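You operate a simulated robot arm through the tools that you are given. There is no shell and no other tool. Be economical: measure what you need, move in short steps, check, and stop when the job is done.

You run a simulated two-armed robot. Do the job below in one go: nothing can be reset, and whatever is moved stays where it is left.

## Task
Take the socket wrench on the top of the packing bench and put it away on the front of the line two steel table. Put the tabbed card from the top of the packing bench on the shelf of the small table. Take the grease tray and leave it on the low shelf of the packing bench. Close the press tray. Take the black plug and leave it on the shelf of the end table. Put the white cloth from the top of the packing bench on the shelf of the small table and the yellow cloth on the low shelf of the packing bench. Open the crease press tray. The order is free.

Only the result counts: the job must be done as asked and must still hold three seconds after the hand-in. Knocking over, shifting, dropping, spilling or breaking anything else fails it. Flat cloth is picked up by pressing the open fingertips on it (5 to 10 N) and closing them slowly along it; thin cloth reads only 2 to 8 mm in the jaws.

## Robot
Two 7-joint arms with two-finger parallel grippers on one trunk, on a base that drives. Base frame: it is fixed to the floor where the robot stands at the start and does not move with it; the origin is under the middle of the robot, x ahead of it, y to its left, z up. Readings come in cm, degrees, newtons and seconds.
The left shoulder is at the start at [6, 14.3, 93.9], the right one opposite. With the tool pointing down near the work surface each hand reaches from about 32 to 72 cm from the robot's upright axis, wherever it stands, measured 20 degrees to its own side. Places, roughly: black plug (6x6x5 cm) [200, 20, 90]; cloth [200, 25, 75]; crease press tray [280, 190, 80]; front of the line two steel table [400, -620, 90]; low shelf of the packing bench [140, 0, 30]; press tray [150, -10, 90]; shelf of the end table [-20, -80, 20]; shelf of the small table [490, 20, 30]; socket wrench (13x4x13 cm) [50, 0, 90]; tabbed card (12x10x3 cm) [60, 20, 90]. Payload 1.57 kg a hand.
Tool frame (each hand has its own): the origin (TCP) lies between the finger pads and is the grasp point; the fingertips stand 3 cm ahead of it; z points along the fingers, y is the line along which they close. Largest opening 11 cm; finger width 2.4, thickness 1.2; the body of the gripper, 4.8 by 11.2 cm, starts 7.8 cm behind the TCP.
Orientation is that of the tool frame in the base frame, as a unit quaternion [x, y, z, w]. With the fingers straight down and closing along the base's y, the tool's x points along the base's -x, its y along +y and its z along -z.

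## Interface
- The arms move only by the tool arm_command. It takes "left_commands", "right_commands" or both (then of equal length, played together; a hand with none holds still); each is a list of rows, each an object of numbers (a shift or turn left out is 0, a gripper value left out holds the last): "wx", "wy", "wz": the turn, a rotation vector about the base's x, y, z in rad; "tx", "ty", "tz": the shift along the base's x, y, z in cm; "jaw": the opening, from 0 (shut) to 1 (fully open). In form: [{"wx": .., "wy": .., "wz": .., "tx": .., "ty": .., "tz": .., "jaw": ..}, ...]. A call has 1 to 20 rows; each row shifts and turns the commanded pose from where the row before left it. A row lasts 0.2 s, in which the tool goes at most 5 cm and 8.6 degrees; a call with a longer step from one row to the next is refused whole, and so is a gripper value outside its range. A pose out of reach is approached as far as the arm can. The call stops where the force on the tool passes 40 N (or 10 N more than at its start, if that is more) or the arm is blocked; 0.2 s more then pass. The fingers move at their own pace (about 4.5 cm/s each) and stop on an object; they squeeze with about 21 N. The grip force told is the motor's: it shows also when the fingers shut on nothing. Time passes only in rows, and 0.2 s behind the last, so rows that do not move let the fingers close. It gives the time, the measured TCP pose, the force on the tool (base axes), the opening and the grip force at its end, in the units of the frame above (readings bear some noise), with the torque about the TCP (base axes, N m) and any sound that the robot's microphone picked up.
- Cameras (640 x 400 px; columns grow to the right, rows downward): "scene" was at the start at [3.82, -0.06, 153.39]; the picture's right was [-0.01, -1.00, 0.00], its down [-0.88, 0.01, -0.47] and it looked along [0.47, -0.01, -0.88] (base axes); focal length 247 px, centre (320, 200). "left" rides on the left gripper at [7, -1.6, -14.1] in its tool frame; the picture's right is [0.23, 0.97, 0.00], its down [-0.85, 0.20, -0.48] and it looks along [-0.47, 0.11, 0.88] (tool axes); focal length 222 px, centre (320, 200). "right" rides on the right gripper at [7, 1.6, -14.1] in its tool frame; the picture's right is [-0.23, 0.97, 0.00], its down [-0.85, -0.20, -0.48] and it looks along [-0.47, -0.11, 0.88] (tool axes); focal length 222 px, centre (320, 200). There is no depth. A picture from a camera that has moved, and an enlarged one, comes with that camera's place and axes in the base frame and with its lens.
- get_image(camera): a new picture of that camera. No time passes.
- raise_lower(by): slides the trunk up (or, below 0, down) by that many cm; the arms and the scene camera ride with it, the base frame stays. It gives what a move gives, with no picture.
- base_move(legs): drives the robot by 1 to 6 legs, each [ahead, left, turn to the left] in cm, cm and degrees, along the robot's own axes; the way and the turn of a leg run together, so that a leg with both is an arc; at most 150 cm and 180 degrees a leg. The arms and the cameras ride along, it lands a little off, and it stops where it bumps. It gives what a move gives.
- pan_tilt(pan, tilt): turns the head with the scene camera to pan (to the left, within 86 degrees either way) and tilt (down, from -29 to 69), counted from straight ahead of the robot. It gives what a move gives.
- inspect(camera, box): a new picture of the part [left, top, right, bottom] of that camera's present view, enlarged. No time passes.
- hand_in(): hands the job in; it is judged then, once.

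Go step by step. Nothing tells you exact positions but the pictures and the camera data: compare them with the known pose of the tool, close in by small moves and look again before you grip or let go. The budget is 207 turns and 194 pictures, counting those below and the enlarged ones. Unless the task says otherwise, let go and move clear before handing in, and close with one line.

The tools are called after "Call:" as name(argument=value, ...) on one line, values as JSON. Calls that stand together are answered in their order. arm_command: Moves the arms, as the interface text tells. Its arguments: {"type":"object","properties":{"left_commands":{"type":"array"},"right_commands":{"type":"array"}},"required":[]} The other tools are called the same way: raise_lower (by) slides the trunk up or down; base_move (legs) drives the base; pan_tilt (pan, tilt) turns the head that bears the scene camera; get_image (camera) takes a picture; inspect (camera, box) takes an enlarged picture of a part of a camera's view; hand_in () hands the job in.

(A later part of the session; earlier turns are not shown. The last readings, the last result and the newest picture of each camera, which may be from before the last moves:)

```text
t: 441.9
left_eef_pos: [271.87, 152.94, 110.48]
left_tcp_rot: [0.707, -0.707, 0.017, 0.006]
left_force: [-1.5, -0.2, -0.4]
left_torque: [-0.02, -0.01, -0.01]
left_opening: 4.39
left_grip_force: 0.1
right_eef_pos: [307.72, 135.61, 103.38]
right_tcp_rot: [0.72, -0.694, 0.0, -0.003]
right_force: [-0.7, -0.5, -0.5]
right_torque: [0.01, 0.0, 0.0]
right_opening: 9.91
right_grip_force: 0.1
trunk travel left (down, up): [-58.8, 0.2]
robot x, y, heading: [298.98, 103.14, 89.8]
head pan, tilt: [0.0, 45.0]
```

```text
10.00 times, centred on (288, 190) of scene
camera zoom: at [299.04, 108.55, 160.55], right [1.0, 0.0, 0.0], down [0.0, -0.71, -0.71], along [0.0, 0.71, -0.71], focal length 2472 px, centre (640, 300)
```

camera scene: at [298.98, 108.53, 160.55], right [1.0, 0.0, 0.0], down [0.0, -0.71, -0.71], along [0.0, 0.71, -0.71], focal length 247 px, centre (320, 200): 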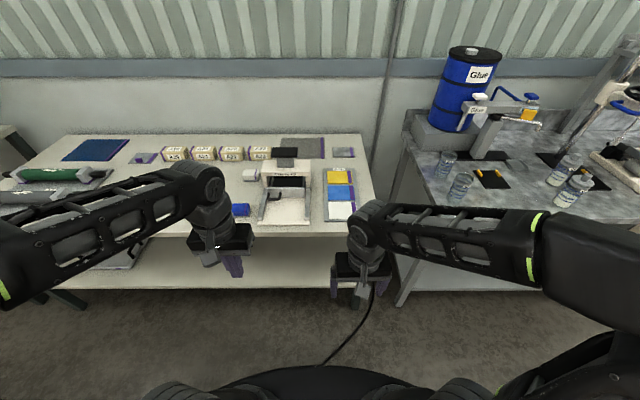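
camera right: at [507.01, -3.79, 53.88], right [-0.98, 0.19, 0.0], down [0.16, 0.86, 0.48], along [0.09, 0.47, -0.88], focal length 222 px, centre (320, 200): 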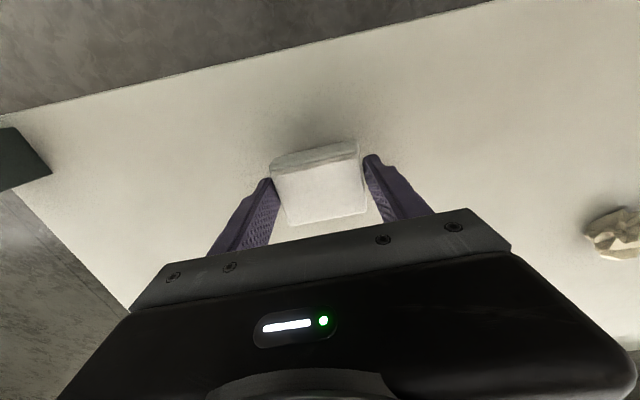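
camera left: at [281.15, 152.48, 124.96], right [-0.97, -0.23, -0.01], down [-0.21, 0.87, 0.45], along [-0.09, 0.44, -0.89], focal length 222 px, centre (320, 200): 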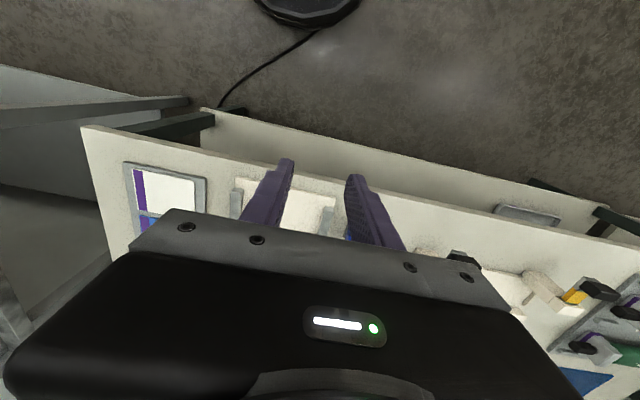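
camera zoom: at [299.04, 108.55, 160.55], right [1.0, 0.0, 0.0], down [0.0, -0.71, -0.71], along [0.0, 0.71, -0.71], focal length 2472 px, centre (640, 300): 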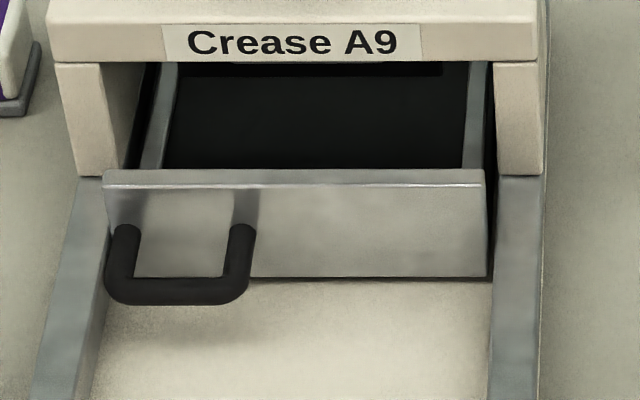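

The U-handle stands 3.2 cm off the panel, bar at about [280.0,181.6,88.2], inner width 3.8 cm. I'll turn the left jaws to close along y and grip the bar. First turn the hand, then move closer.

Call:
arm_command(left_commands=[{"wz": -0.1428, "ty": -1, "jaw": 0.3}, {"wz": -0.1428, "ty": -1}, {"wz": -0.1428, "ty": -1}, {"wz": -0.1428, "ty": -1}, {"wz": -0.1428}, {"wz": -0.1428}, {"wz": -0.1428}, {"wz": -0.1428}, {"wz": -0.1428}, {"wz": -0.1428}, {"wz": -0.1428}, {}])

Call:
base_move(legs=[[24, 0, 0]])

Call:
get_image(camera="left")

Call:
get_image(camera="scene")

```text
t: 444.5
left_eef_pos: [271.9, 149.03, 110.62]
left_tcp_rot: [0.001, 1.0, -0.008, -0.014]
left_force: [0.4, 0.8, -0.3]
left_torque: [0.0, -0.03, -0.02]
left_opening: 3.27
left_grip_force: 0.0
right_eef_pos: [307.58, 135.49, 103.36]
right_tcp_rot: [0.72, -0.694, 0.0, -0.003]
right_force: [-0.1, 0.2, 0.7]
right_torque: [0.0, 0.03, 0.01]
right_opening: 9.9
right_grip_force: 0.0
trunk travel left (down, up): [-58.8, 0.2]
robot x, y, heading: [298.34, 103.21, 89.8]
head pan, tilt: [0.0, 45.0]
```

```text
t: 446.3
left_eef_pos: [272.4, 174.09, 110.65]
left_tcp_rot: [0.003, 1.0, -0.009, -0.016]
left_force: [-0.1, 1.2, 0.1]
left_torque: [-0.05, 0.02, 0.01]
left_opening: 3.31
left_grip_force: 0.0
right_eef_pos: [308.07, 160.38, 103.39]
right_tcp_rot: [0.718, -0.696, 0.001, -0.002]
right_force: [-0.8, 0.6, -0.7]
right_torque: [0.0, -0.02, 0.02]
right_opening: 9.9
right_grip_force: 0.0
trunk travel left (down, up): [-58.8, 0.2]
robot x, y, heading: [298.85, 128.34, 89.4]
head pan, tilt: [0.0, 45.0]
```

```text
73 pictures are left
camera left: at [265.72, 172.83, 125.06], right [-0.22, 0.98, -0.01], down [0.87, 0.2, 0.45], along [0.44, 0.09, -0.89], focal length 222 px, centre (320, 200)
```

left: 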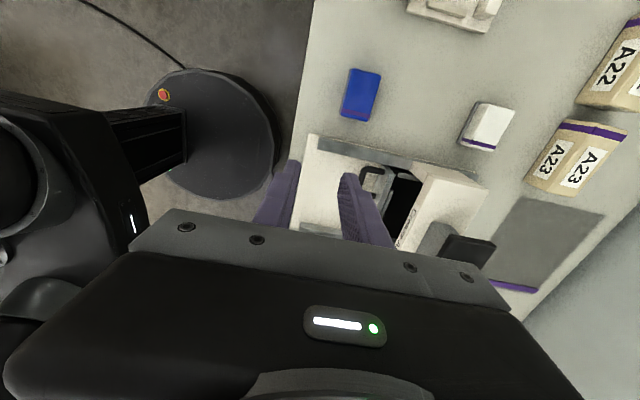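

```text
72 pictures are left
camera scene: at [299.23, 133.49, 160.55], right [1.0, -0.01, 0.0], down [-0.01, -0.71, -0.71], along [0.01, 0.71, -0.71], focal length 247 px, centre (320, 200)
```

scene: 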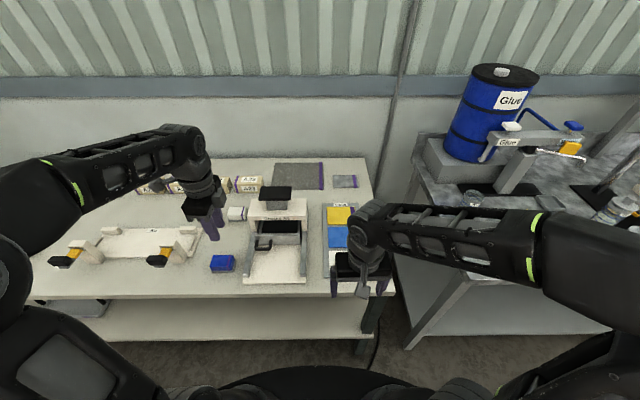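

Call:
inspect(camera="left", box=[330, 150, 410, 200])

Call:
inspect(camera="scene", box=[240, 215, 320, 265])

```text
8.00 times, centred on (370, 175) of left
camera zoom: at [265.72, 172.83, 125.06], right [-0.22, 0.98, -0.01], down [0.87, 0.2, 0.45], along [0.44, 0.09, -0.89], focal length 1777 px, centre (-80, 400)
```

zoom: 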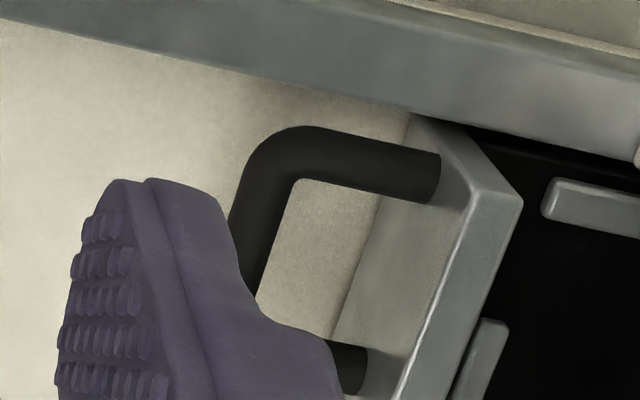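

```text
8.00 times, centred on (280, 240) of scene
camera zoom: at [299.23, 133.49, 160.55], right [1.0, -0.01, 0.0], down [-0.01, -0.71, -0.71], along [0.01, 0.71, -0.71], focal length 1978 px, centre (640, -120)
```

zoom: 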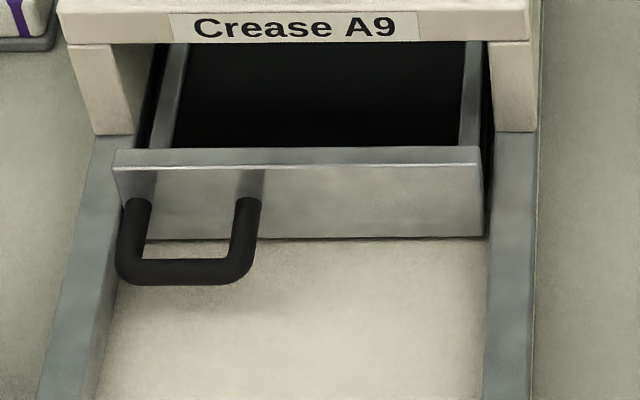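

Triangulated: bar centre ≈ [279.7,182.7,87.7]. Move above it at z 97 with the tilt corrected and check.

Call:
arm_command(left_commands=[{"wx": 0.018, "wy": -0.032, "tx": 1.3, "ty": 1.3, "tz": -1}, {"tx": 1.5, "ty": 1.5, "tz": -2}, {"tx": 1.5, "ty": 1.5, "tz": -2}, {"tx": 1.5, "ty": 1.5, "tz": -2}, {"tx": 1.5, "ty": 1.5, "tz": -2}, {"ty": 1, "tz": -2}, {"tz": -2.5}, {}])

Call:
inspect(camera="left", box=[240, 120, 400, 240])

Call:
inspect(camera="scene", box=[220, 185, 340, 275])

```text
t: 448.1
left_eef_pos: [279.76, 182.27, 96.94]
left_tcp_rot: [0.004, 1.0, 0.001, 0.001]
left_force: [0.2, 0.4, 0.7]
left_torque: [-0.02, -0.02, -0.02]
left_opening: 3.31
left_grip_force: 0.1
right_eef_pos: [308.04, 160.24, 103.41]
right_tcp_rot: [0.717, -0.697, 0.0, -0.003]
right_force: [0.1, 0.3, -0.2]
right_torque: [-0.02, 0.0, 0.0]
right_opening: 9.9
right_grip_force: 0.1
trunk travel left (down, up): [-58.8, 0.2]
robot x, y, heading: [298.87, 128.57, 89.4]
head pan, tilt: [0.0, 45.0]
```

```text
3.33 times, centred on (320, 180) of left
camera zoom: at [272.6, 180.78, 111.26], right [-0.22, 0.98, 0.0], down [0.86, 0.19, 0.48], along [0.47, 0.11, -0.88], focal length 740 px, centre (320, 267)
```

zoom: 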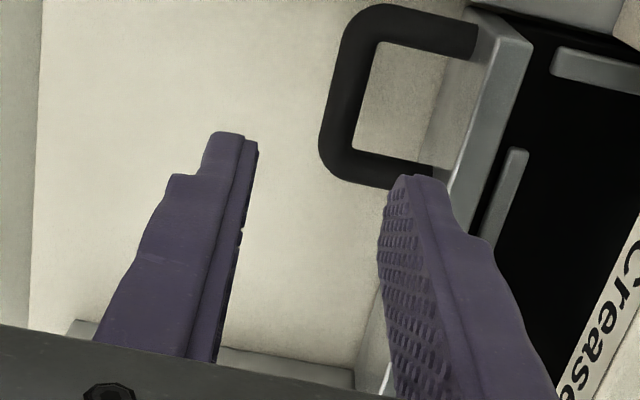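

```text
4.44 times, centred on (280, 230) of scene
camera zoom: at [299.23, 133.33, 160.55], right [1.0, -0.01, 0.0], down [-0.01, -0.71, -0.71], along [0.01, 0.71, -0.71], focal length 1099 px, centre (498, 67)
```

zoom: 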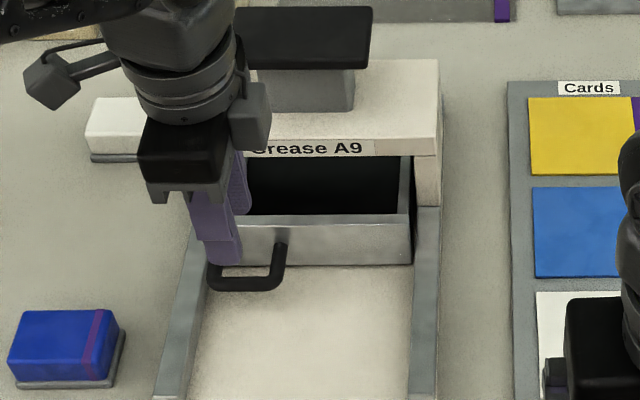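

The two views agree on bar centre ≈ [279.4,183.7,85.5]. Adjust and lower to just above the bar, then check again.

Call:
arm_command(left_commands=[{"tx": -0.3, "ty": 0.6, "tz": -2}, {"ty": 0.5, "tz": -2}, {"tz": -1.5}, {}])

Call:
inspect(camera="left", box=[240, 120, 400, 240])

Call:
inspect(camera="scene", box=[240, 205, 320, 265])

```text
t: 449.1
left_eef_pos: [279.46, 183.4, 91.61]
left_tcp_rot: [0.003, 1.0, 0.001, 0.001]
left_force: [0.4, 0.1, 0.0]
left_torque: [0.01, -0.02, 0.04]
left_opening: 3.3
left_grip_force: 0.2
right_eef_pos: [308.18, 160.27, 103.41]
right_tcp_rot: [0.717, -0.697, 0.001, -0.002]
right_force: [0.5, 0.0, 0.0]
right_torque: [0.02, -0.02, 0.03]
right_opening: 9.89
right_grip_force: 0.1
trunk travel left (down, up): [-58.8, 0.2]
robot x, y, heading: [298.66, 128.37, 89.5]
head pan, tilt: [0.0, 45.0]
```

```text
3.33 times, centred on (320, 180) of left
camera zoom: at [272.3, 181.87, 105.71], right [-0.22, 0.98, 0.0], down [0.86, 0.19, 0.48], along [0.47, 0.11, -0.88], focal length 740 px, centre (320, 267)
```

zoom: 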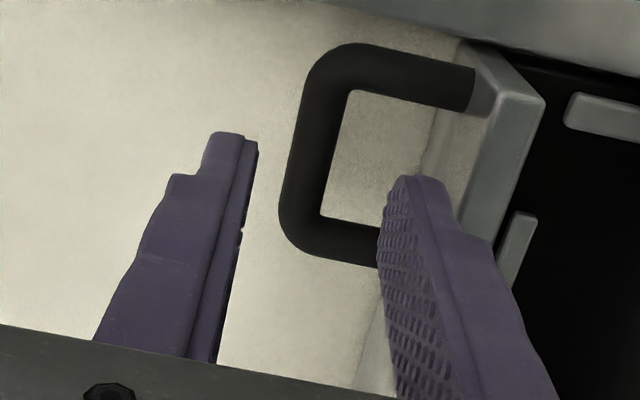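

```text
6.67 times, centred on (280, 235) of scene
camera zoom: at [299.24, 133.33, 160.55], right [1.0, -0.01, 0.0], down [-0.01, -0.71, -0.71], along [0.01, 0.71, -0.71], focal length 1648 px, centre (587, -33)
```

zoom: 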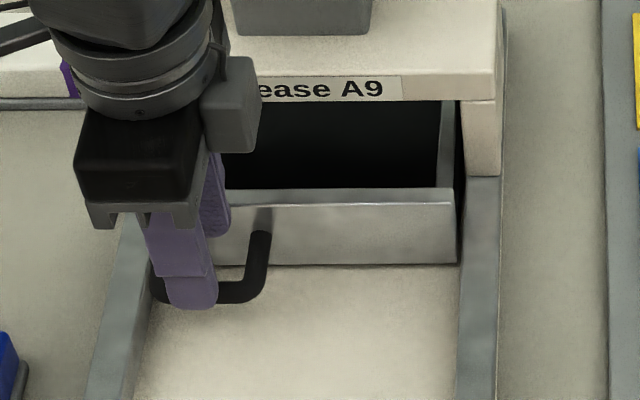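

Good agreement: bar at [279.4,183.3,85.5]. Lower around it and close.

Call:
arm_command(left_commands=[{"tz": -1.5}, {"tz": -1.5}, {"tz": -1.3}, {}, {"jaw": 0.2}, {"jaw": 0.1}, {"jaw": 0.0}, {}, {}])

Call:
inspect(camera="left", box=[240, 120, 400, 240])

```text
t: 451.1
left_eef_pos: [279.46, 183.18, 87.3]
left_tcp_rot: [0.002, 1.0, 0.0, 0.0]
left_force: [1.3, -7.8, -3.6]
left_torque: [-0.06, 0.12, 0.73]
left_opening: 1.21
left_grip_force: 29.3
right_eef_pos: [308.07, 160.23, 103.43]
right_tcp_rot: [0.718, -0.696, 0.0, -0.004]
right_force: [-0.5, -0.5, 0.1]
right_torque: [0.01, 0.0, 0.01]
right_opening: 9.89
right_grip_force: 0.0
trunk travel left (down, up): [-58.8, 0.2]
robot x, y, heading: [298.6, 128.47, 89.5]
head pan, tilt: [0.0, 45.0]
```

```text
3.33 times, centred on (320, 180) of left
camera zoom: at [272.3, 181.69, 101.51], right [-0.22, 0.97, 0.0], down [0.86, 0.2, 0.48], along [0.47, 0.11, -0.88], focal length 740 px, centre (320, 267)
```

zoom: 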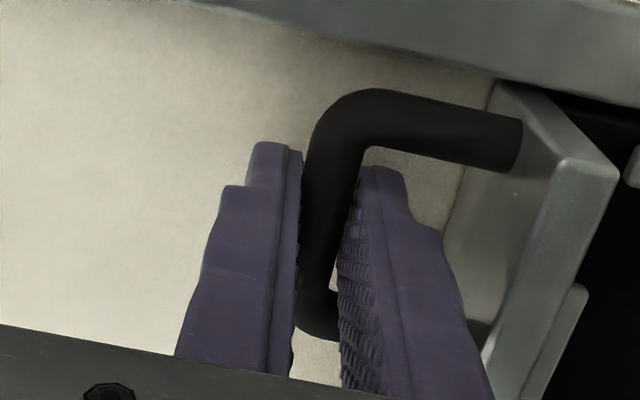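

Bar gripped (1.2 cm). Pull toward -y slowly.

Call:
arm_command(left_commands=[{"ty": -1}, {"ty": -1}, {"ty": -1}, {"ty": -1}, {"ty": -1}, {"ty": -1}, {}])

Call:
inspect(camera="scene", box=[220, 185, 340, 295])

```text
t: 452.7
left_eef_pos: [279.44, 177.38, 87.42]
left_tcp_rot: [0.002, 1.0, 0.001, 0.0]
left_force: [1.1, 0.5, -2.4]
left_torque: [-0.03, -0.01, 0.72]
left_opening: 1.24
left_grip_force: 29.6
right_eef_pos: [308.09, 160.29, 103.38]
right_tcp_rot: [0.717, -0.697, 0.0, -0.003]
right_force: [0.1, 0.3, 0.0]
right_torque: [0.01, 0.02, 0.01]
right_opening: 9.9
right_grip_force: 0.0
trunk travel left (down, up): [-58.8, 0.2]
robot x, y, heading: [298.76, 127.81, 89.5]
head pan, tilt: [0.0, 45.0]
```

```text
3.64 times, centred on (280, 240) of scene
camera zoom: at [299.23, 133.38, 160.56], right [1.0, -0.01, 0.0], down [-0.01, -0.71, -0.71], along [0.01, 0.71, -0.71], focal length 899 px, centre (466, 54)
```

zoom: 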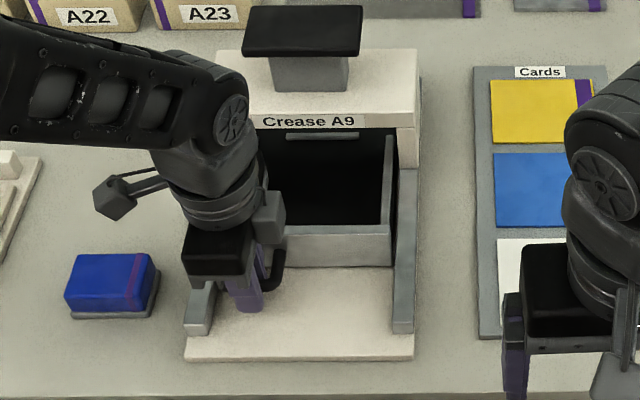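

It opens. Keep pulling to its stop.

Call:
arm_command(left_commands=[{"ty": -1}, {"ty": -1}, {"ty": -1}, {"ty": -1}, {"ty": -1}, {"ty": -1}, {"ty": -1}, {}])

Call:
inspect(camera="scene", box=[220, 185, 340, 295])

```text
t: 454.5
left_eef_pos: [279.43, 170.33, 87.37]
left_tcp_rot: [0.003, 1.0, 0.0, 0.0]
left_force: [2.2, 0.3, -9.1]
left_torque: [0.0, -0.19, 0.72]
left_opening: 1.23
left_grip_force: 29.4
right_eef_pos: [308.08, 160.39, 103.42]
right_tcp_rot: [0.718, -0.696, 0.0, -0.003]
right_force: [0.6, 0.0, 0.0]
right_torque: [-0.02, 0.02, -0.01]
right_opening: 9.88
right_grip_force: 0.1
trunk travel left (down, up): [-58.8, 0.2]
robot x, y, heading: [298.74, 127.92, 89.2]
head pan, tilt: [0.0, 45.0]
```

```text
3.64 times, centred on (280, 240) of scene
camera zoom: at [299.23, 133.41, 160.55], right [1.0, -0.01, 0.0], down [-0.01, -0.71, -0.71], along [0.01, 0.71, -0.71], focal length 899 px, centre (466, 54)
```

zoom: 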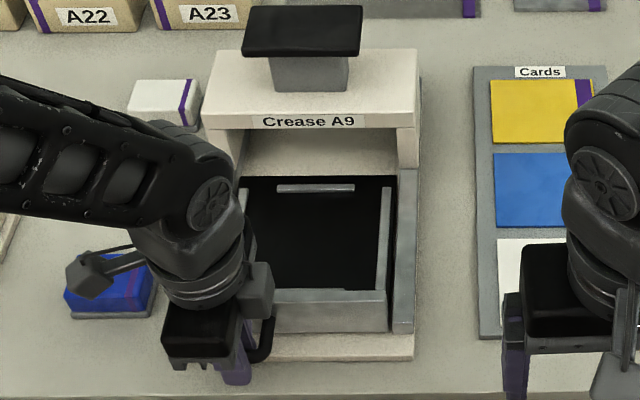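

Call:
arm_command(left_commands=[{"ty": -0.5}, {"ty": -0.5}, {"ty": -0.5}, {}])

```text
t: 455.5
left_eef_pos: [279.41, 168.99, 87.4]
left_tcp_rot: [0.004, 1.0, 0.0, 0.0]
left_force: [4.9, -0.5, -18.6]
left_torque: [0.03, -0.26, 0.68]
left_opening: 1.21
left_grip_force: 29.1
right_eef_pos: [308.13, 160.41, 103.39]
right_tcp_rot: [0.718, -0.696, 0.0, -0.001]
right_force: [0.5, 0.1, -0.5]
right_torque: [0.0, -0.03, -0.01]
right_opening: 9.89
right_grip_force: 0.1
trunk travel left (down, up): [-58.8, 0.2]
robot x, y, heading: [298.57, 128.34, 89.3]
head pan, tilt: [0.0, 45.0]
```

Call:
arm_command(left_commands=[{"ty": -0.5}, {"ty": -0.5}, {}])

Call:
inspect(camera="scene", box=[230, 215, 340, 305])

```text
t: 456.3
left_eef_pos: [279.41, 168.26, 87.26]
left_tcp_rot: [0.003, 1.0, 0.002, 0.001]
left_force: [8.0, 6.1, -21.3]
left_torque: [0.06, -0.25, 0.7]
left_opening: 1.23
left_grip_force: 29.5
right_eef_pos: [308.11, 160.47, 103.23]
right_tcp_rot: [0.717, -0.697, 0.0, -0.001]
right_force: [0.8, 0.5, 0.8]
right_torque: [0.01, -0.03, -0.01]
right_opening: 9.92
right_grip_force: 0.0
trunk travel left (down, up): [-58.8, 0.2]
robot x, y, heading: [298.79, 127.75, 89.5]
head pan, tilt: [0.0, 45.0]
```

```text
4.44 times, centred on (285, 260) of scene
camera zoom: at [299.26, 133.58, 160.54], right [1.0, -0.01, 0.0], down [-0.01, -0.71, -0.71], along [0.01, 0.71, -0.71], focal length 1099 px, centre (476, -67)
```

zoom: 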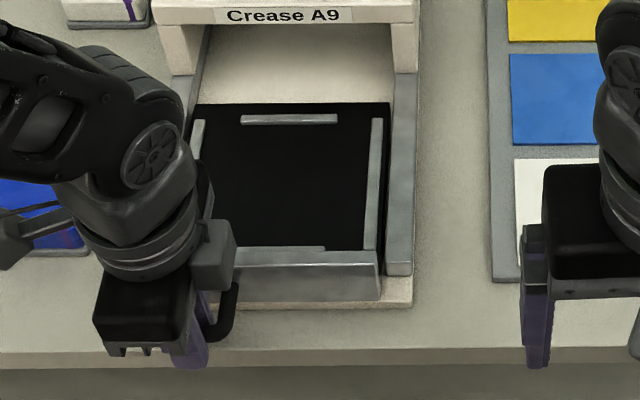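

Force along y is rising: the stop is reached and the tray is fully out. Release and lift away.

Call:
arm_command(left_commands=[{"ty": 0.2}, {"jaw": 0.15}, {"jaw": 0.25}, {}, {"tz": 1}, {"tz": 2}, {"tz": 2}, {"tz": 3}, {"tz": 4}, {"tz": 4}, {"tz": 4}, {}])

Call:
base_move(legs=[[-28, 0, 0]])

Call:
inspect(camera="scene", box=[220, 150, 380, 260])

```text
t: 458.9
left_eef_pos: [279.14, 168.24, 107.51]
left_tcp_rot: [0.003, 1.0, 0.001, 0.001]
left_force: [-0.2, 0.3, -0.2]
left_torque: [0.0, 0.01, -0.02]
left_opening: 2.74
left_grip_force: 0.0
right_eef_pos: [308.02, 160.38, 103.39]
right_tcp_rot: [0.717, -0.697, 0.0, -0.002]
right_force: [-0.1, 0.4, -0.5]
right_torque: [-0.02, -0.04, 0.02]
right_opening: 9.91
right_grip_force: 0.0
trunk travel left (down, up): [-58.8, 0.2]
robot x, y, heading: [298.91, 127.86, 89.6]
head pan, tilt: [0.0, 45.0]
```

```text
t: 460.8
left_eef_pos: [278.72, 139.85, 107.49]
left_tcp_rot: [0.005, 1.0, 0.002, 0.001]
left_force: [0.1, -1.0, 0.4]
left_torque: [0.03, 0.03, 0.02]
left_opening: 2.75
left_grip_force: 0.1
right_eef_pos: [307.85, 131.81, 103.45]
right_tcp_rot: [0.717, -0.697, 0.0, -0.003]
right_force: [0.9, -0.5, -0.7]
right_torque: [0.04, -0.02, -0.04]
right_opening: 9.87
right_grip_force: 0.0
trunk travel left (down, up): [-58.8, 0.2]
robot x, y, heading: [298.32, 99.72, 89.3]
head pan, tilt: [0.0, 45.0]
```

```text
3.64 times, centred on (300, 205) of scene
camera zoom: at [298.91, 104.91, 160.56], right [1.0, -0.01, 0.0], down [-0.01, -0.71, -0.71], along [0.01, 0.71, -0.71], focal length 899 px, centre (393, 182)
```

zoom: 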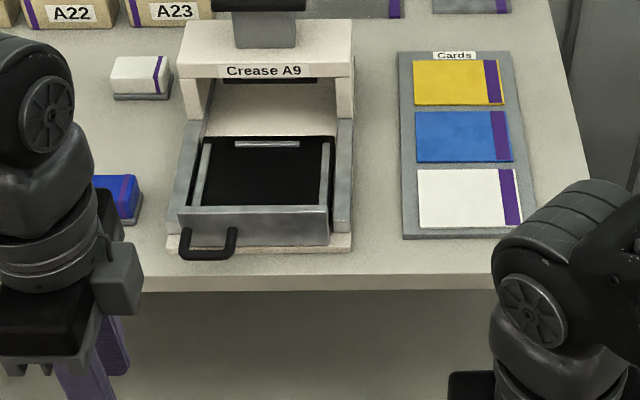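

The crease press tray stays open. Next I turn around to face the bench for the yellow cloth and the plug.

Call:
base_move(legs=[[0, 0, 180], [0, -84, 0.5]])

Call:
get_image(camera="scene")

```text
t: 472.5
left_eef_pos: [233.39, 63.44, 107.42]
left_tcp_rot: [1.0, -0.028, -0.001, 0.001]
left_force: [-0.3, 0.2, -0.7]
left_torque: [0.0, -0.04, 0.02]
left_opening: 2.74
left_grip_force: 0.0
right_eef_pos: [204.78, 72.64, 103.37]
right_tcp_rot: [0.713, 0.701, -0.002, 0.001]
right_force: [-0.2, 0.4, 0.1]
right_torque: [0.03, -0.02, 0.0]
right_opening: 9.92
right_grip_force: 0.0
trunk travel left (down, up): [-58.8, 0.2]
robot x, y, heading: [215.58, 104.23, -93.3]
head pan, tilt: [0.0, 45.0]
```

```text
60 pictures are left
camera scene: at [215.59, 99.17, 160.55], right [-1.0, 0.06, 0.0], down [0.04, 0.71, -0.71], along [-0.04, -0.71, -0.71], focal length 247 px, centre (320, 200)
```

scene: 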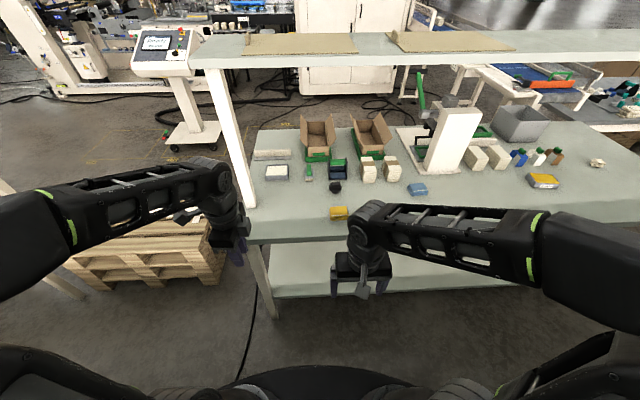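

Yellow cloth at ≈[204.8,34], plug ≈[204.7,19.4]. Straighten, move 18 cm closer, bring the right hand over the yellow stack.

Call:
base_move(legs=[[0, 0, 3.3], [18, 0, 0]])

Call:
arm_command(right_commands=[{"tx": -0.5, "ty": -2, "jaw": 0.95}, {"tx": -0.5, "ty": -3}, {"ty": -3}, {"ty": -3}, {"ty": -3}, {"ty": -3}, {}])

Call:
get_image(camera="right")

```text
t: 474.5
left_eef_pos: [235.53, 46.5, 107.41]
left_tcp_rot: [1.0, -0.001, -0.001, 0.0]
left_force: [-0.1, 0.6, 0.2]
left_torque: [0.05, 0.01, -0.02]
left_opening: 2.75
left_grip_force: 0.1
right_eef_pos: [206.45, 54.27, 103.31]
right_tcp_rot: [0.695, 0.719, -0.001, -0.001]
right_force: [-1.3, -0.2, 0.7]
right_torque: [0.06, 0.01, -0.04]
right_opening: 9.9
right_grip_force: 0.1
trunk travel left (down, up): [-58.8, 0.2]
robot x, y, heading: [215.23, 86.64, -90.2]
head pan, tilt: [0.0, 45.0]
```

```text
t: 476.1
left_eef_pos: [235.62, 46.68, 107.36]
left_tcp_rot: [1.0, 0.0, 0.0, 0.001]
left_force: [0.6, -0.1, 1.5]
left_torque: [-0.06, 0.0, 0.01]
left_opening: 2.74
left_grip_force: 0.1
right_eef_pos: [205.44, 37.31, 103.44]
right_tcp_rot: [0.695, 0.719, -0.003, 0.0]
right_force: [0.3, -0.3, -0.7]
right_torque: [0.02, 0.06, 0.01]
right_opening: 10.43
right_grip_force: 0.0
trunk travel left (down, up): [-58.8, 0.2]
robot x, y, heading: [215.75, 86.36, -90.4]
head pan, tilt: [0.0, 45.0]
```

```text
59 pictures are left
camera right: at [207.13, 44.45, 117.49], right [0.98, -0.19, 0.0], down [-0.17, -0.86, 0.48], along [-0.09, -0.47, -0.88], focal length 222 px, centre (320, 200)
```

right: 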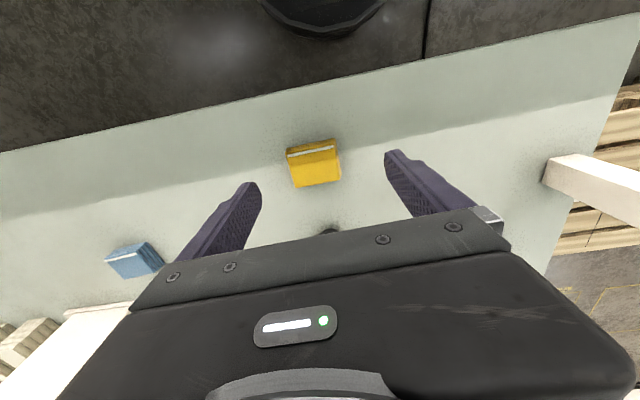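

Yellow stack at [204.5,34.4], aligned. Position and lower, then close.

Call:
arm_command(right_commands=[{"tx": -0.5, "ty": -1.5, "tz": -2}, {"tx": -0.4, "ty": -1.5, "tz": -2.5}, {"tz": -3}, {"tz": -3}, {"tz": -2}, {"tz": -1.2}, {}, {"jaw": 0.8}, {"jaw": 0.7}, {"jaw": 0.6}, {"jaw": 0.5}, {"jaw": 0.4}, {"jaw": 0.3}, {}, {}])

Call:
get_image(camera="right")

```text
t: 479.3
left_eef_pos: [235.71, 46.68, 107.42]
left_tcp_rot: [1.0, 0.0, -0.001, 0.001]
left_force: [0.7, 0.2, -0.2]
left_torque: [-0.04, -0.01, -0.03]
left_opening: 2.78
left_grip_force: 0.2
right_eef_pos: [204.6, 34.31, 89.85]
right_tcp_rot: [0.694, 0.72, -0.003, 0.0]
right_force: [0.6, -0.6, 0.3]
right_torque: [0.0, 0.0, 0.0]
right_opening: 7.08
right_grip_force: 21.0
trunk travel left (down, up): [-58.8, 0.2]
robot x, y, heading: [215.57, 86.78, -90.1]
head pan, tilt: [0.0, 45.0]
```

```text
58 pictures are left
camera right: at [206.28, 41.32, 103.91], right [0.98, -0.19, 0.0], down [-0.17, -0.86, 0.48], along [-0.09, -0.47, -0.88], focal length 222 px, centre (320, 200)
```

right: 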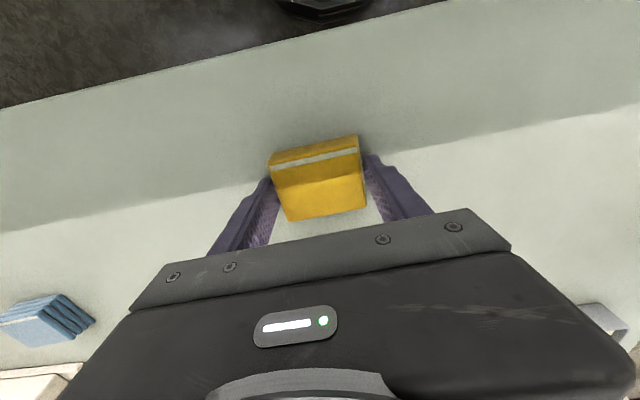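

Yellow cloth gripped (7.1 cm). Lift and retract, then shift so the left hand can take the plug.

Call:
arm_command(right_commands=[{"tz": 1}, {"tz": 2}, {"tz": 2}, {"ty": 2}, {"ty": 3}, {"ty": 3}, {"ty": 3}, {"ty": 3, "tz": 1}, {"ty": 3, "tz": 2}, {"ty": 3, "tz": 3}, {"ty": 2, "tz": 3}, {}])

Call:
base_move(legs=[[0, -31, 0]])

Call:
get_image(camera="left")

Call:
inspect(camera="scene", box=[200, 140, 360, 240])

```text
t: 481.9
left_eef_pos: [235.6, 46.62, 107.36]
left_tcp_rot: [1.0, 0.0, -0.001, 0.0]
left_force: [-0.7, 0.0, -0.3]
left_torque: [0.01, -0.02, 0.01]
left_opening: 2.76
left_grip_force: 0.0
right_eef_pos: [204.54, 56.36, 103.45]
right_tcp_rot: [0.695, 0.719, -0.002, -0.001]
right_force: [-0.2, -0.9, 0.1]
right_torque: [0.0, -0.02, -0.01]
right_opening: 7.11
right_grip_force: 20.9
trunk travel left (down, up): [-58.8, 0.2]
robot x, y, heading: [215.62, 86.66, -90.1]
head pan, tilt: [0.0, 45.0]
```

```text
t: 484.0
left_eef_pos: [204.61, 46.7, 107.4]
left_tcp_rot: [1.0, 0.003, 0.0, 0.001]
left_force: [-1.4, 0.1, -0.5]
left_torque: [0.04, -0.01, 0.0]
left_opening: 2.75
left_grip_force: 0.0
right_eef_pos: [173.51, 56.39, 103.46]
right_tcp_rot: [0.692, 0.721, -0.002, 0.001]
right_force: [0.9, -0.3, 0.8]
right_torque: [-0.02, -0.03, 0.0]
right_opening: 7.08
right_grip_force: 21.3
trunk travel left (down, up): [-58.8, 0.2]
robot x, y, heading: [184.39, 86.35, -89.8]
head pan, tilt: [0.0, 45.0]
```

```text
57 pictures are left
camera left: at [211.39, 48.54, 121.62], right [0.23, -0.97, 0.0], down [-0.85, -0.2, 0.48], along [-0.47, -0.11, -0.88], focal length 222 px, centre (320, 200)
```

left: 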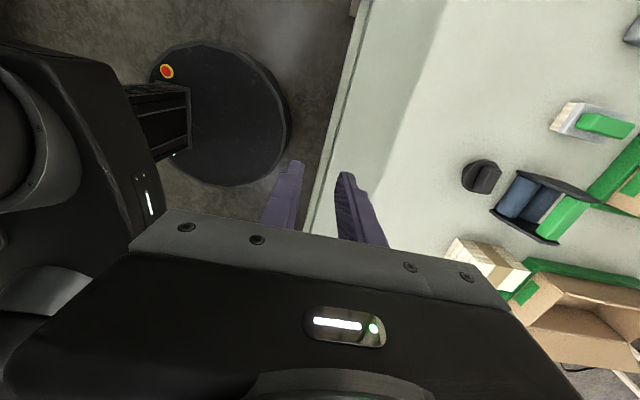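

```text
4.00 times, centred on (280, 190) of scene
camera zoom: at [184.64, 81.41, 160.55], right [-1.0, 0.0, 0.0], down [0.0, 0.71, -0.71], along [0.0, -0.71, -0.71], focal length 989 px, centre (480, 240)
```

zoom: 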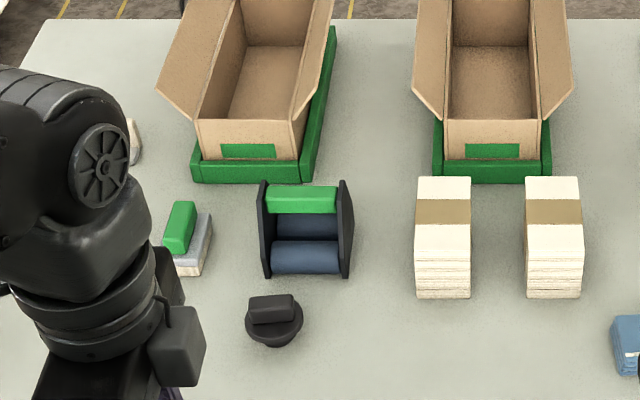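

The plug has a bar handle along x on top at ≈[204.1,20.8,~90]. I drive 9 cm closer and bring the left hand (closing along y) above it.

Call:
base_move(legs=[[9, 0, 0]])

Call:
arm_command(left_commands=[{"tz": -2, "ty": -2, "jaw": 0.42}, {"tz": -2, "ty": -2}, {"tz": -2, "ty": -2}, {"ty": -2}, {"ty": -2}, {"ty": -2}, {"ty": -2}, {"ty": -2}, {"ty": -1}, {}])

Call:
get_image(camera="left")

```text
t: 485.1
left_eef_pos: [204.55, 37.61, 107.36]
left_tcp_rot: [1.0, 0.003, -0.001, 0.0]
left_force: [0.2, -0.4, 0.3]
left_torque: [0.07, 0.02, 0.0]
left_opening: 2.76
left_grip_force: 0.1
right_eef_pos: [173.59, 47.12, 103.44]
right_tcp_rot: [0.692, 0.722, -0.002, 0.0]
right_force: [0.1, -0.9, -1.5]
right_torque: [0.06, 0.01, -0.03]
right_opening: 7.08
right_grip_force: 21.3
trunk travel left (down, up): [-58.8, 0.2]
robot x, y, heading: [184.76, 77.66, -90.0]
head pan, tilt: [0.0, 45.0]
```

```text
t: 487.3
left_eef_pos: [204.58, 20.58, 101.42]
left_tcp_rot: [1.0, 0.003, -0.001, 0.001]
left_force: [-0.4, 0.0, 0.3]
left_torque: [-0.05, 0.0, 0.01]
left_opening: 4.58
left_grip_force: 0.0
right_eef_pos: [173.55, 47.16, 103.3]
right_tcp_rot: [0.692, 0.722, -0.003, 0.0]
right_force: [0.3, 0.6, -0.5]
right_torque: [0.0, -0.03, 0.02]
right_opening: 7.11
right_grip_force: 21.3
trunk travel left (down, up): [-58.8, 0.2]
robot x, y, heading: [184.44, 77.55, -89.7]
head pan, tilt: [0.0, 45.0]
```

```text
55 pictures are left
camera left: at [211.45, 22.4, 115.61], right [0.23, -0.97, 0.0], down [-0.85, -0.2, 0.48], along [-0.47, -0.11, -0.88], focal length 222 px, centre (320, 200)
```

left: 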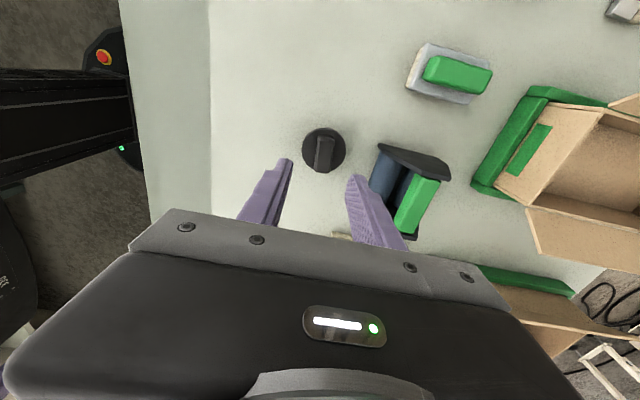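

Plug centre at [204.1,20.2]. Lower so the tips straddle the bar.

Call:
arm_command(left_commands=[{"tz": -2.5, "tx": -0.4, "ty": -0.35}, {"tz": -2.5}, {"tz": -2}, {"tz": -1}, {"tz": -0.7}, {"tz": -0.5}, {}])

Call:
inspect(camera="left", box=[240, 110, 400, 230])

```text
t: 488.9
left_eef_pos: [204.39, 20.4, 92.12]
left_tcp_rot: [1.0, 0.004, -0.001, 0.001]
left_force: [0.6, 0.5, 0.3]
left_torque: [-0.01, 0.02, 0.02]
left_opening: 4.62
left_grip_force: 0.2
right_eef_pos: [173.66, 47.08, 103.46]
right_tcp_rot: [0.692, 0.722, -0.002, 0.0]
right_force: [0.4, -1.1, -0.3]
right_torque: [0.0, 0.01, -0.01]
right_opening: 7.09
right_grip_force: 20.8
trunk travel left (down, up): [-58.8, 0.2]
robot x, y, heading: [184.34, 77.41, -89.9]
head pan, tilt: [0.0, 45.0]
```

```text
3.33 times, centred on (320, 170) of left
camera zoom: at [211.13, 22.14, 106.36], right [0.23, -0.97, 0.0], down [-0.85, -0.2, 0.48], along [-0.47, -0.11, -0.88], focal length 740 px, centre (320, 300)
```

zoom: 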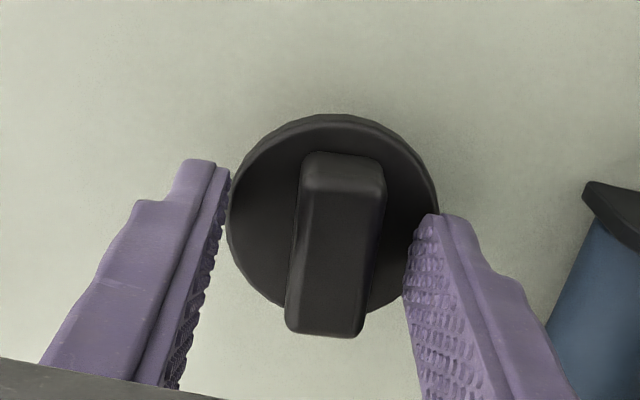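

Call:
arm_command(left_commands=[{"tz": -0.4}, {"tz": -0.3}, {"jaw": 0.35}, {"jaw": 0.25}, {"jaw": 0.15}, {"jaw": 0.05}, {"jaw": 0}, {}, {}])

Call:
inspect(camera="left", box=[240, 110, 400, 230])

```text
t: 490.9
left_eef_pos: [204.18, 20.48, 91.7]
left_tcp_rot: [1.0, 0.002, -0.001, 0.001]
left_force: [-0.1, 5.4, 21.5]
left_torque: [-0.16, 0.02, -0.04]
left_opening: 3.89
left_grip_force: 20.5
right_eef_pos: [173.63, 47.38, 103.68]
right_tcp_rot: [0.692, 0.722, -0.002, 0.001]
right_force: [-1.2, -0.4, 0.4]
right_torque: [0.01, 0.0, 0.0]
right_opening: 7.11
right_grip_force: 21.0
trunk travel left (down, up): [-58.8, 0.2]
robot x, y, heading: [184.48, 77.42, -89.9]
head pan, tilt: [0.0, 45.0]
```

```text
3.33 times, centred on (320, 170) of left
camera zoom: at [211.08, 22.25, 105.83], right [0.23, -0.97, 0.0], down [-0.85, -0.2, 0.48], along [-0.47, -0.11, -0.88], focal length 740 px, centre (320, 300)
```

zoom: 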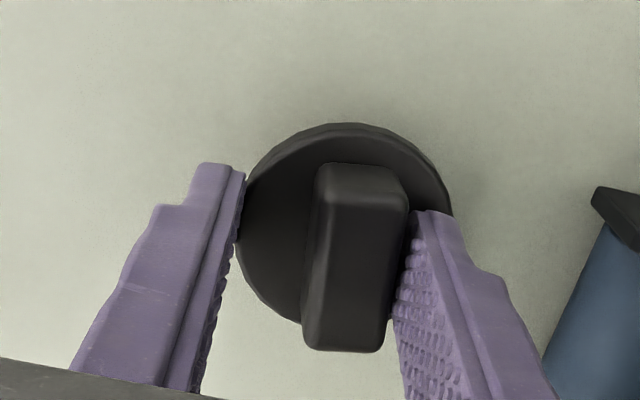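

The left fingertip caught the rim. Open, lift 0.8 cm, shift 0.5 cm toward -y and close again.

Call:
arm_command(left_commands=[{"jaw": 0.42}, {"tz": 0.5}, {"tz": 0.4}, {"ty": -0.5}, {"jaw": 0.3}, {"jaw": 0.2}, {"jaw": 0.1}, {"jaw": 0}, {}, {}])

Call:
inspect(camera="left", box=[240, 110, 400, 230])

```text
t: 493.1
left_eef_pos: [204.31, 19.84, 92.35]
left_tcp_rot: [1.0, 0.003, 0.0, 0.001]
left_force: [0.3, 0.0, 1.0]
left_torque: [0.03, -0.01, -0.02]
left_opening: 1.91
left_grip_force: 20.6
right_eef_pos: [173.65, 47.24, 103.41]
right_tcp_rot: [0.692, 0.721, -0.002, 0.0]
right_force: [-1.1, 0.9, -0.5]
right_torque: [0.01, 0.03, 0.02]
right_opening: 7.11
right_grip_force: 21.0
trunk travel left (down, up): [-58.8, 0.2]
robot x, y, heading: [184.33, 77.68, -90.4]
head pan, tilt: [0.0, 45.0]
```

```text
3.33 times, centred on (320, 170) of left
camera zoom: at [211.19, 21.64, 106.59], right [0.23, -0.97, 0.0], down [-0.85, -0.2, 0.48], along [-0.47, -0.11, -0.88], focal length 740 px, centre (320, 300)
```

zoom: 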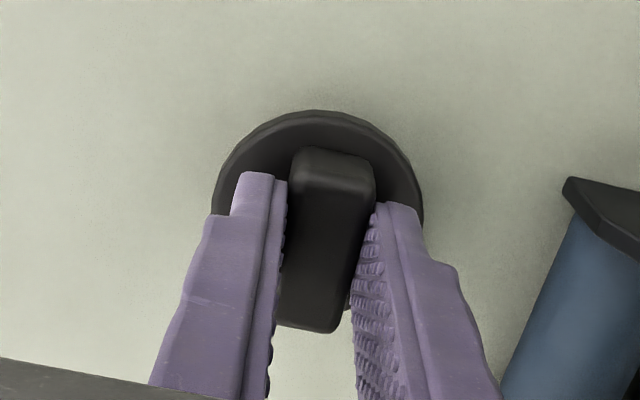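

The bar is gripped (1.9 cm). Lift a little and retract from under the deck.

Call:
arm_command(left_commands=[{"tz": 1}, {"tz": 1.5}, {"tz": 2}, {"tz": 1.5}, {"ty": 1.5}, {"ty": 2}, {"ty": 2}, {"ty": 2}, {"ty": 2}, {"ty": 2, "tz": 1}, {"ty": 2, "tz": 2}, {"ty": 2, "tz": 2}, {"ty": 2, "tz": 2}, {"ty": 2}, {}])

Call:
base_move(legs=[[-28, 0, 0]])

Call:
get_image(camera="scene")

```text
t: 496.3
left_eef_pos: [204.2, 39.29, 105.54]
left_tcp_rot: [1.0, 0.003, -0.001, 0.001]
left_force: [0.5, 0.3, -0.5]
left_torque: [-0.02, -0.01, 0.0]
left_opening: 1.87
left_grip_force: 20.9
right_eef_pos: [173.57, 47.17, 103.49]
right_tcp_rot: [0.692, 0.722, -0.002, 0.0]
right_force: [-0.1, 0.0, -0.3]
right_torque: [0.07, 0.02, 0.01]
right_opening: 7.1
right_grip_force: 21.4
trunk travel left (down, up): [-58.8, 0.2]
robot x, y, heading: [184.46, 77.23, -89.9]
head pan, tilt: [0.0, 45.0]
```

```text
t: 498.2
left_eef_pos: [204.03, 67.22, 105.44]
left_tcp_rot: [1.0, 0.001, -0.001, 0.0]
left_force: [0.3, -0.2, -0.9]
left_torque: [-0.03, -0.01, -0.04]
left_opening: 1.88
left_grip_force: 21.0
right_eef_pos: [173.56, 75.19, 103.34]
right_tcp_rot: [0.693, 0.721, -0.003, 0.001]
right_force: [-0.3, 0.5, -0.4]
right_torque: [-0.02, 0.02, 0.0]
right_opening: 7.12
right_grip_force: 20.8
trunk travel left (down, up): [-58.8, 0.2]
robot x, y, heading: [184.34, 105.33, -90.3]
head pan, tilt: [0.0, 45.0]
```

```text
51 pictures are left
camera scene: at [184.76, 100.31, 160.56], right [-1.0, 0.0, 0.0], down [0.0, 0.71, -0.71], along [0.0, -0.71, -0.71], focal length 247 px, centre (320, 200)
```

scene: 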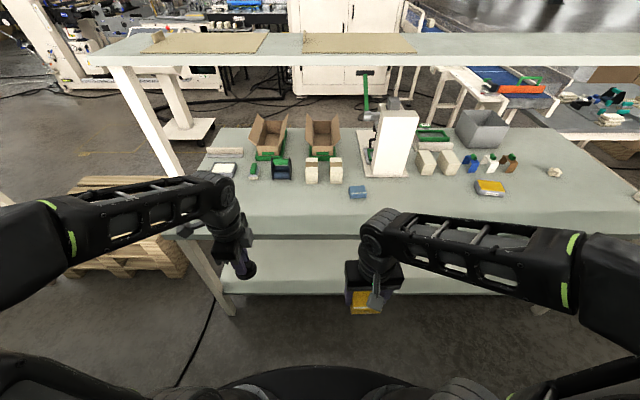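

Now the yellow cloth to the low shelf (edge y≈42, z≈34). Pull the left hand back a bit, lower the trunk and advance.

Call:
arm_command(left_commands=[{"ty": 2}, {"ty": 2}, {"ty": 2}, {"ty": 2}, {}])

Call:
raise_lower(by=-40)

Call:
raise_lower(by=-17)

Call:
base_move(legs=[[20, 0, 0]])

Call:
get_image(camera="scene")

```text
t: 499.4
left_eef_pos: [204.18, 75.07, 105.39]
left_tcp_rot: [1.0, 0.002, -0.001, 0.001]
left_force: [0.2, -0.4, -0.3]
left_torque: [0.0, -0.01, -0.04]
left_opening: 1.89
left_grip_force: 21.2
right_eef_pos: [173.61, 75.07, 103.37]
right_tcp_rot: [0.692, 0.721, -0.003, 0.001]
right_force: [0.3, -0.5, -0.6]
right_torque: [-0.05, 0.02, -0.03]
right_opening: 7.09
right_grip_force: 21.5
trunk travel left (down, up): [-58.8, 0.2]
robot x, y, heading: [184.28, 105.15, -89.9]
head pan, tilt: [0.0, 45.0]
```

```text
t: 503.2
left_eef_pos: [204.05, 75.03, 65.36]
left_tcp_rot: [1.0, 0.001, 0.0, 0.0]
left_force: [0.6, -0.4, 0.0]
left_torque: [0.0, 0.0, -0.03]
left_opening: 1.9
left_grip_force: 21.5
right_eef_pos: [173.54, 75.13, 63.49]
right_tcp_rot: [0.694, 0.72, -0.002, 0.0]
right_force: [0.1, 0.1, -0.7]
right_torque: [0.0, 0.03, -0.03]
right_opening: 7.09
right_grip_force: 21.6
trunk travel left (down, up): [-18.8, 40.2]
robot x, y, heading: [184.29, 104.96, -90.3]
head pan, tilt: [0.0, 45.0]
```

```text
t: 505.2
left_eef_pos: [204.11, 74.95, 48.35]
left_tcp_rot: [1.0, 0.002, 0.0, 0.001]
left_force: [-0.5, 0.2, -0.9]
left_torque: [0.0, -0.02, 0.02]
left_opening: 1.9
left_grip_force: 21.3
right_eef_pos: [173.44, 75.15, 46.54]
right_tcp_rot: [0.694, 0.72, -0.003, 0.0]
right_force: [0.2, 0.5, -0.4]
right_torque: [0.03, -0.02, -0.02]
right_opening: 7.11
right_grip_force: 20.4
trunk travel left (down, up): [-1.8, 57.2]
robot x, y, heading: [184.73, 105.02, -90.2]
head pan, tilt: [0.0, 45.0]
```

```text
t: 506.8
left_eef_pos: [204.14, 55.02, 48.43]
left_tcp_rot: [1.0, 0.001, -0.001, 0.0]
left_force: [-0.4, 0.2, -0.5]
left_torque: [-0.02, -0.01, 0.01]
left_opening: 1.9
left_grip_force: 21.3
right_eef_pos: [173.51, 55.06, 46.45]
right_tcp_rot: [0.694, 0.72, -0.002, -0.001]
right_force: [-1.3, -0.1, 0.2]
right_torque: [0.0, -0.02, -0.02]
right_opening: 7.1
right_grip_force: 21.7
trunk travel left (down, up): [-1.8, 57.2]
robot x, y, heading: [184.24, 84.98, -90.2]
head pan, tilt: [0.0, 45.0]
```

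```text
50 pictures are left
camera scene: at [184.74, 80.15, 103.55], right [-1.0, 0.0, 0.0], down [0.0, 0.71, -0.71], along [0.0, -0.71, -0.71], focal length 247 px, centre (320, 200)
```

scene: 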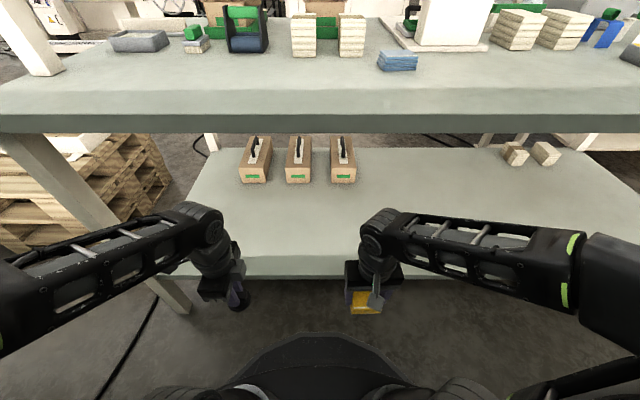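

Shelf edge is about y 37; extend the right hand 30 cm to y≈25, then lower by contact.

Call:
arm_command(right_commands=[{"ty": -2}, {"ty": -2}, {"ty": -2}, {"ty": -2}, {"ty": -2}, {"ty": -2}, {"ty": -2}, {"ty": -2}, {"ty": -2}, {"ty": -2}, {"ty": -2}, {"ty": -2}, {"ty": -2}, {"ty": -2}, {"ty": -2}, {"tz": -1.5}, {"tz": -1.5}, {"tz": -1.5}, {"tz": -1}, {}])

Call:
get_image(camera="right")

```text
t: 511.0
left_eef_pos: [204.27, 54.99, 48.51]
left_tcp_rot: [1.0, 0.001, -0.002, 0.001]
left_force: [0.2, -0.6, 0.3]
left_torque: [0.0, 0.03, 0.01]
left_opening: 1.88
left_grip_force: 21.2
right_eef_pos: [173.32, 25.03, 40.84]
right_tcp_rot: [0.693, 0.721, -0.002, 0.0]
right_force: [0.2, -0.4, -0.2]
right_torque: [-0.04, -0.03, 0.02]
right_opening: 7.1
right_grip_force: 20.8
trunk travel left (down, up): [-1.8, 57.2]
robot x, y, heading: [184.25, 85.69, -90.1]
head pan, tilt: [0.0, 45.0]
```

```text
49 pictures are left
camera right: at [175.04, 32.12, 54.93], right [0.98, -0.19, 0.0], down [-0.16, -0.86, 0.48], along [-0.09, -0.47, -0.88], focal length 222 px, centre (320, 200)
```

right: 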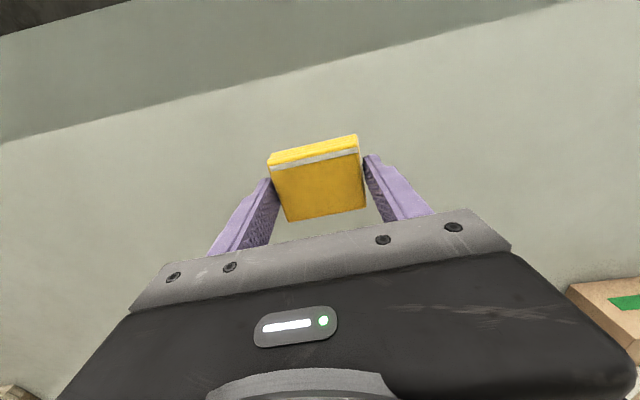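

Call:
arm_command(right_commands=[{"tz": -0.5}, {"tz": -0.5}, {"tz": -0.5}, {"tz": -0.4}, {"tz": -0.4}, {}])

```text
t: 512.4
left_eef_pos: [204.2, 55.02, 48.3]
left_tcp_rot: [1.0, 0.001, -0.001, 0.0]
left_force: [-0.2, -0.1, 0.5]
left_torque: [-0.03, 0.02, -0.01]
left_opening: 1.9
left_grip_force: 21.0
right_eef_pos: [173.38, 25.09, 38.76]
right_tcp_rot: [0.694, 0.72, -0.002, 0.0]
right_force: [0.4, -0.4, -0.3]
right_torque: [-0.01, -0.01, -0.02]
right_opening: 7.11
right_grip_force: 21.8
trunk travel left (down, up): [-1.8, 57.2]
robot x, y, heading: [184.22, 85.33, -90.2]
head pan, tilt: [0.0, 45.0]
```

Call:
arm_command(right_commands=[{"tz": -0.5}, {"tz": -0.5}, {"tz": -0.5}, {"tz": -0.5}, {"tz": -0.5}, {"tz": -0.5}, {"tz": -0.5}, {}])

```text
t: 514.2
left_eef_pos: [204.18, 55.03, 48.47]
left_tcp_rot: [1.0, 0.002, -0.001, 0.0]
left_force: [0.8, -0.3, 0.1]
left_torque: [-0.01, 0.0, 0.02]
left_opening: 1.89
left_grip_force: 20.6
right_eef_pos: [173.48, 25.05, 35.17]
right_tcp_rot: [0.693, 0.721, -0.002, 0.0]
right_force: [0.4, -0.4, -1.2]
right_torque: [0.01, 0.02, -0.02]
right_opening: 7.1
right_grip_force: 20.9
trunk travel left (down, up): [-1.8, 57.2]
robot x, y, heading: [183.97, 85.17, -89.9]
head pan, tilt: [0.0, 45.0]
```

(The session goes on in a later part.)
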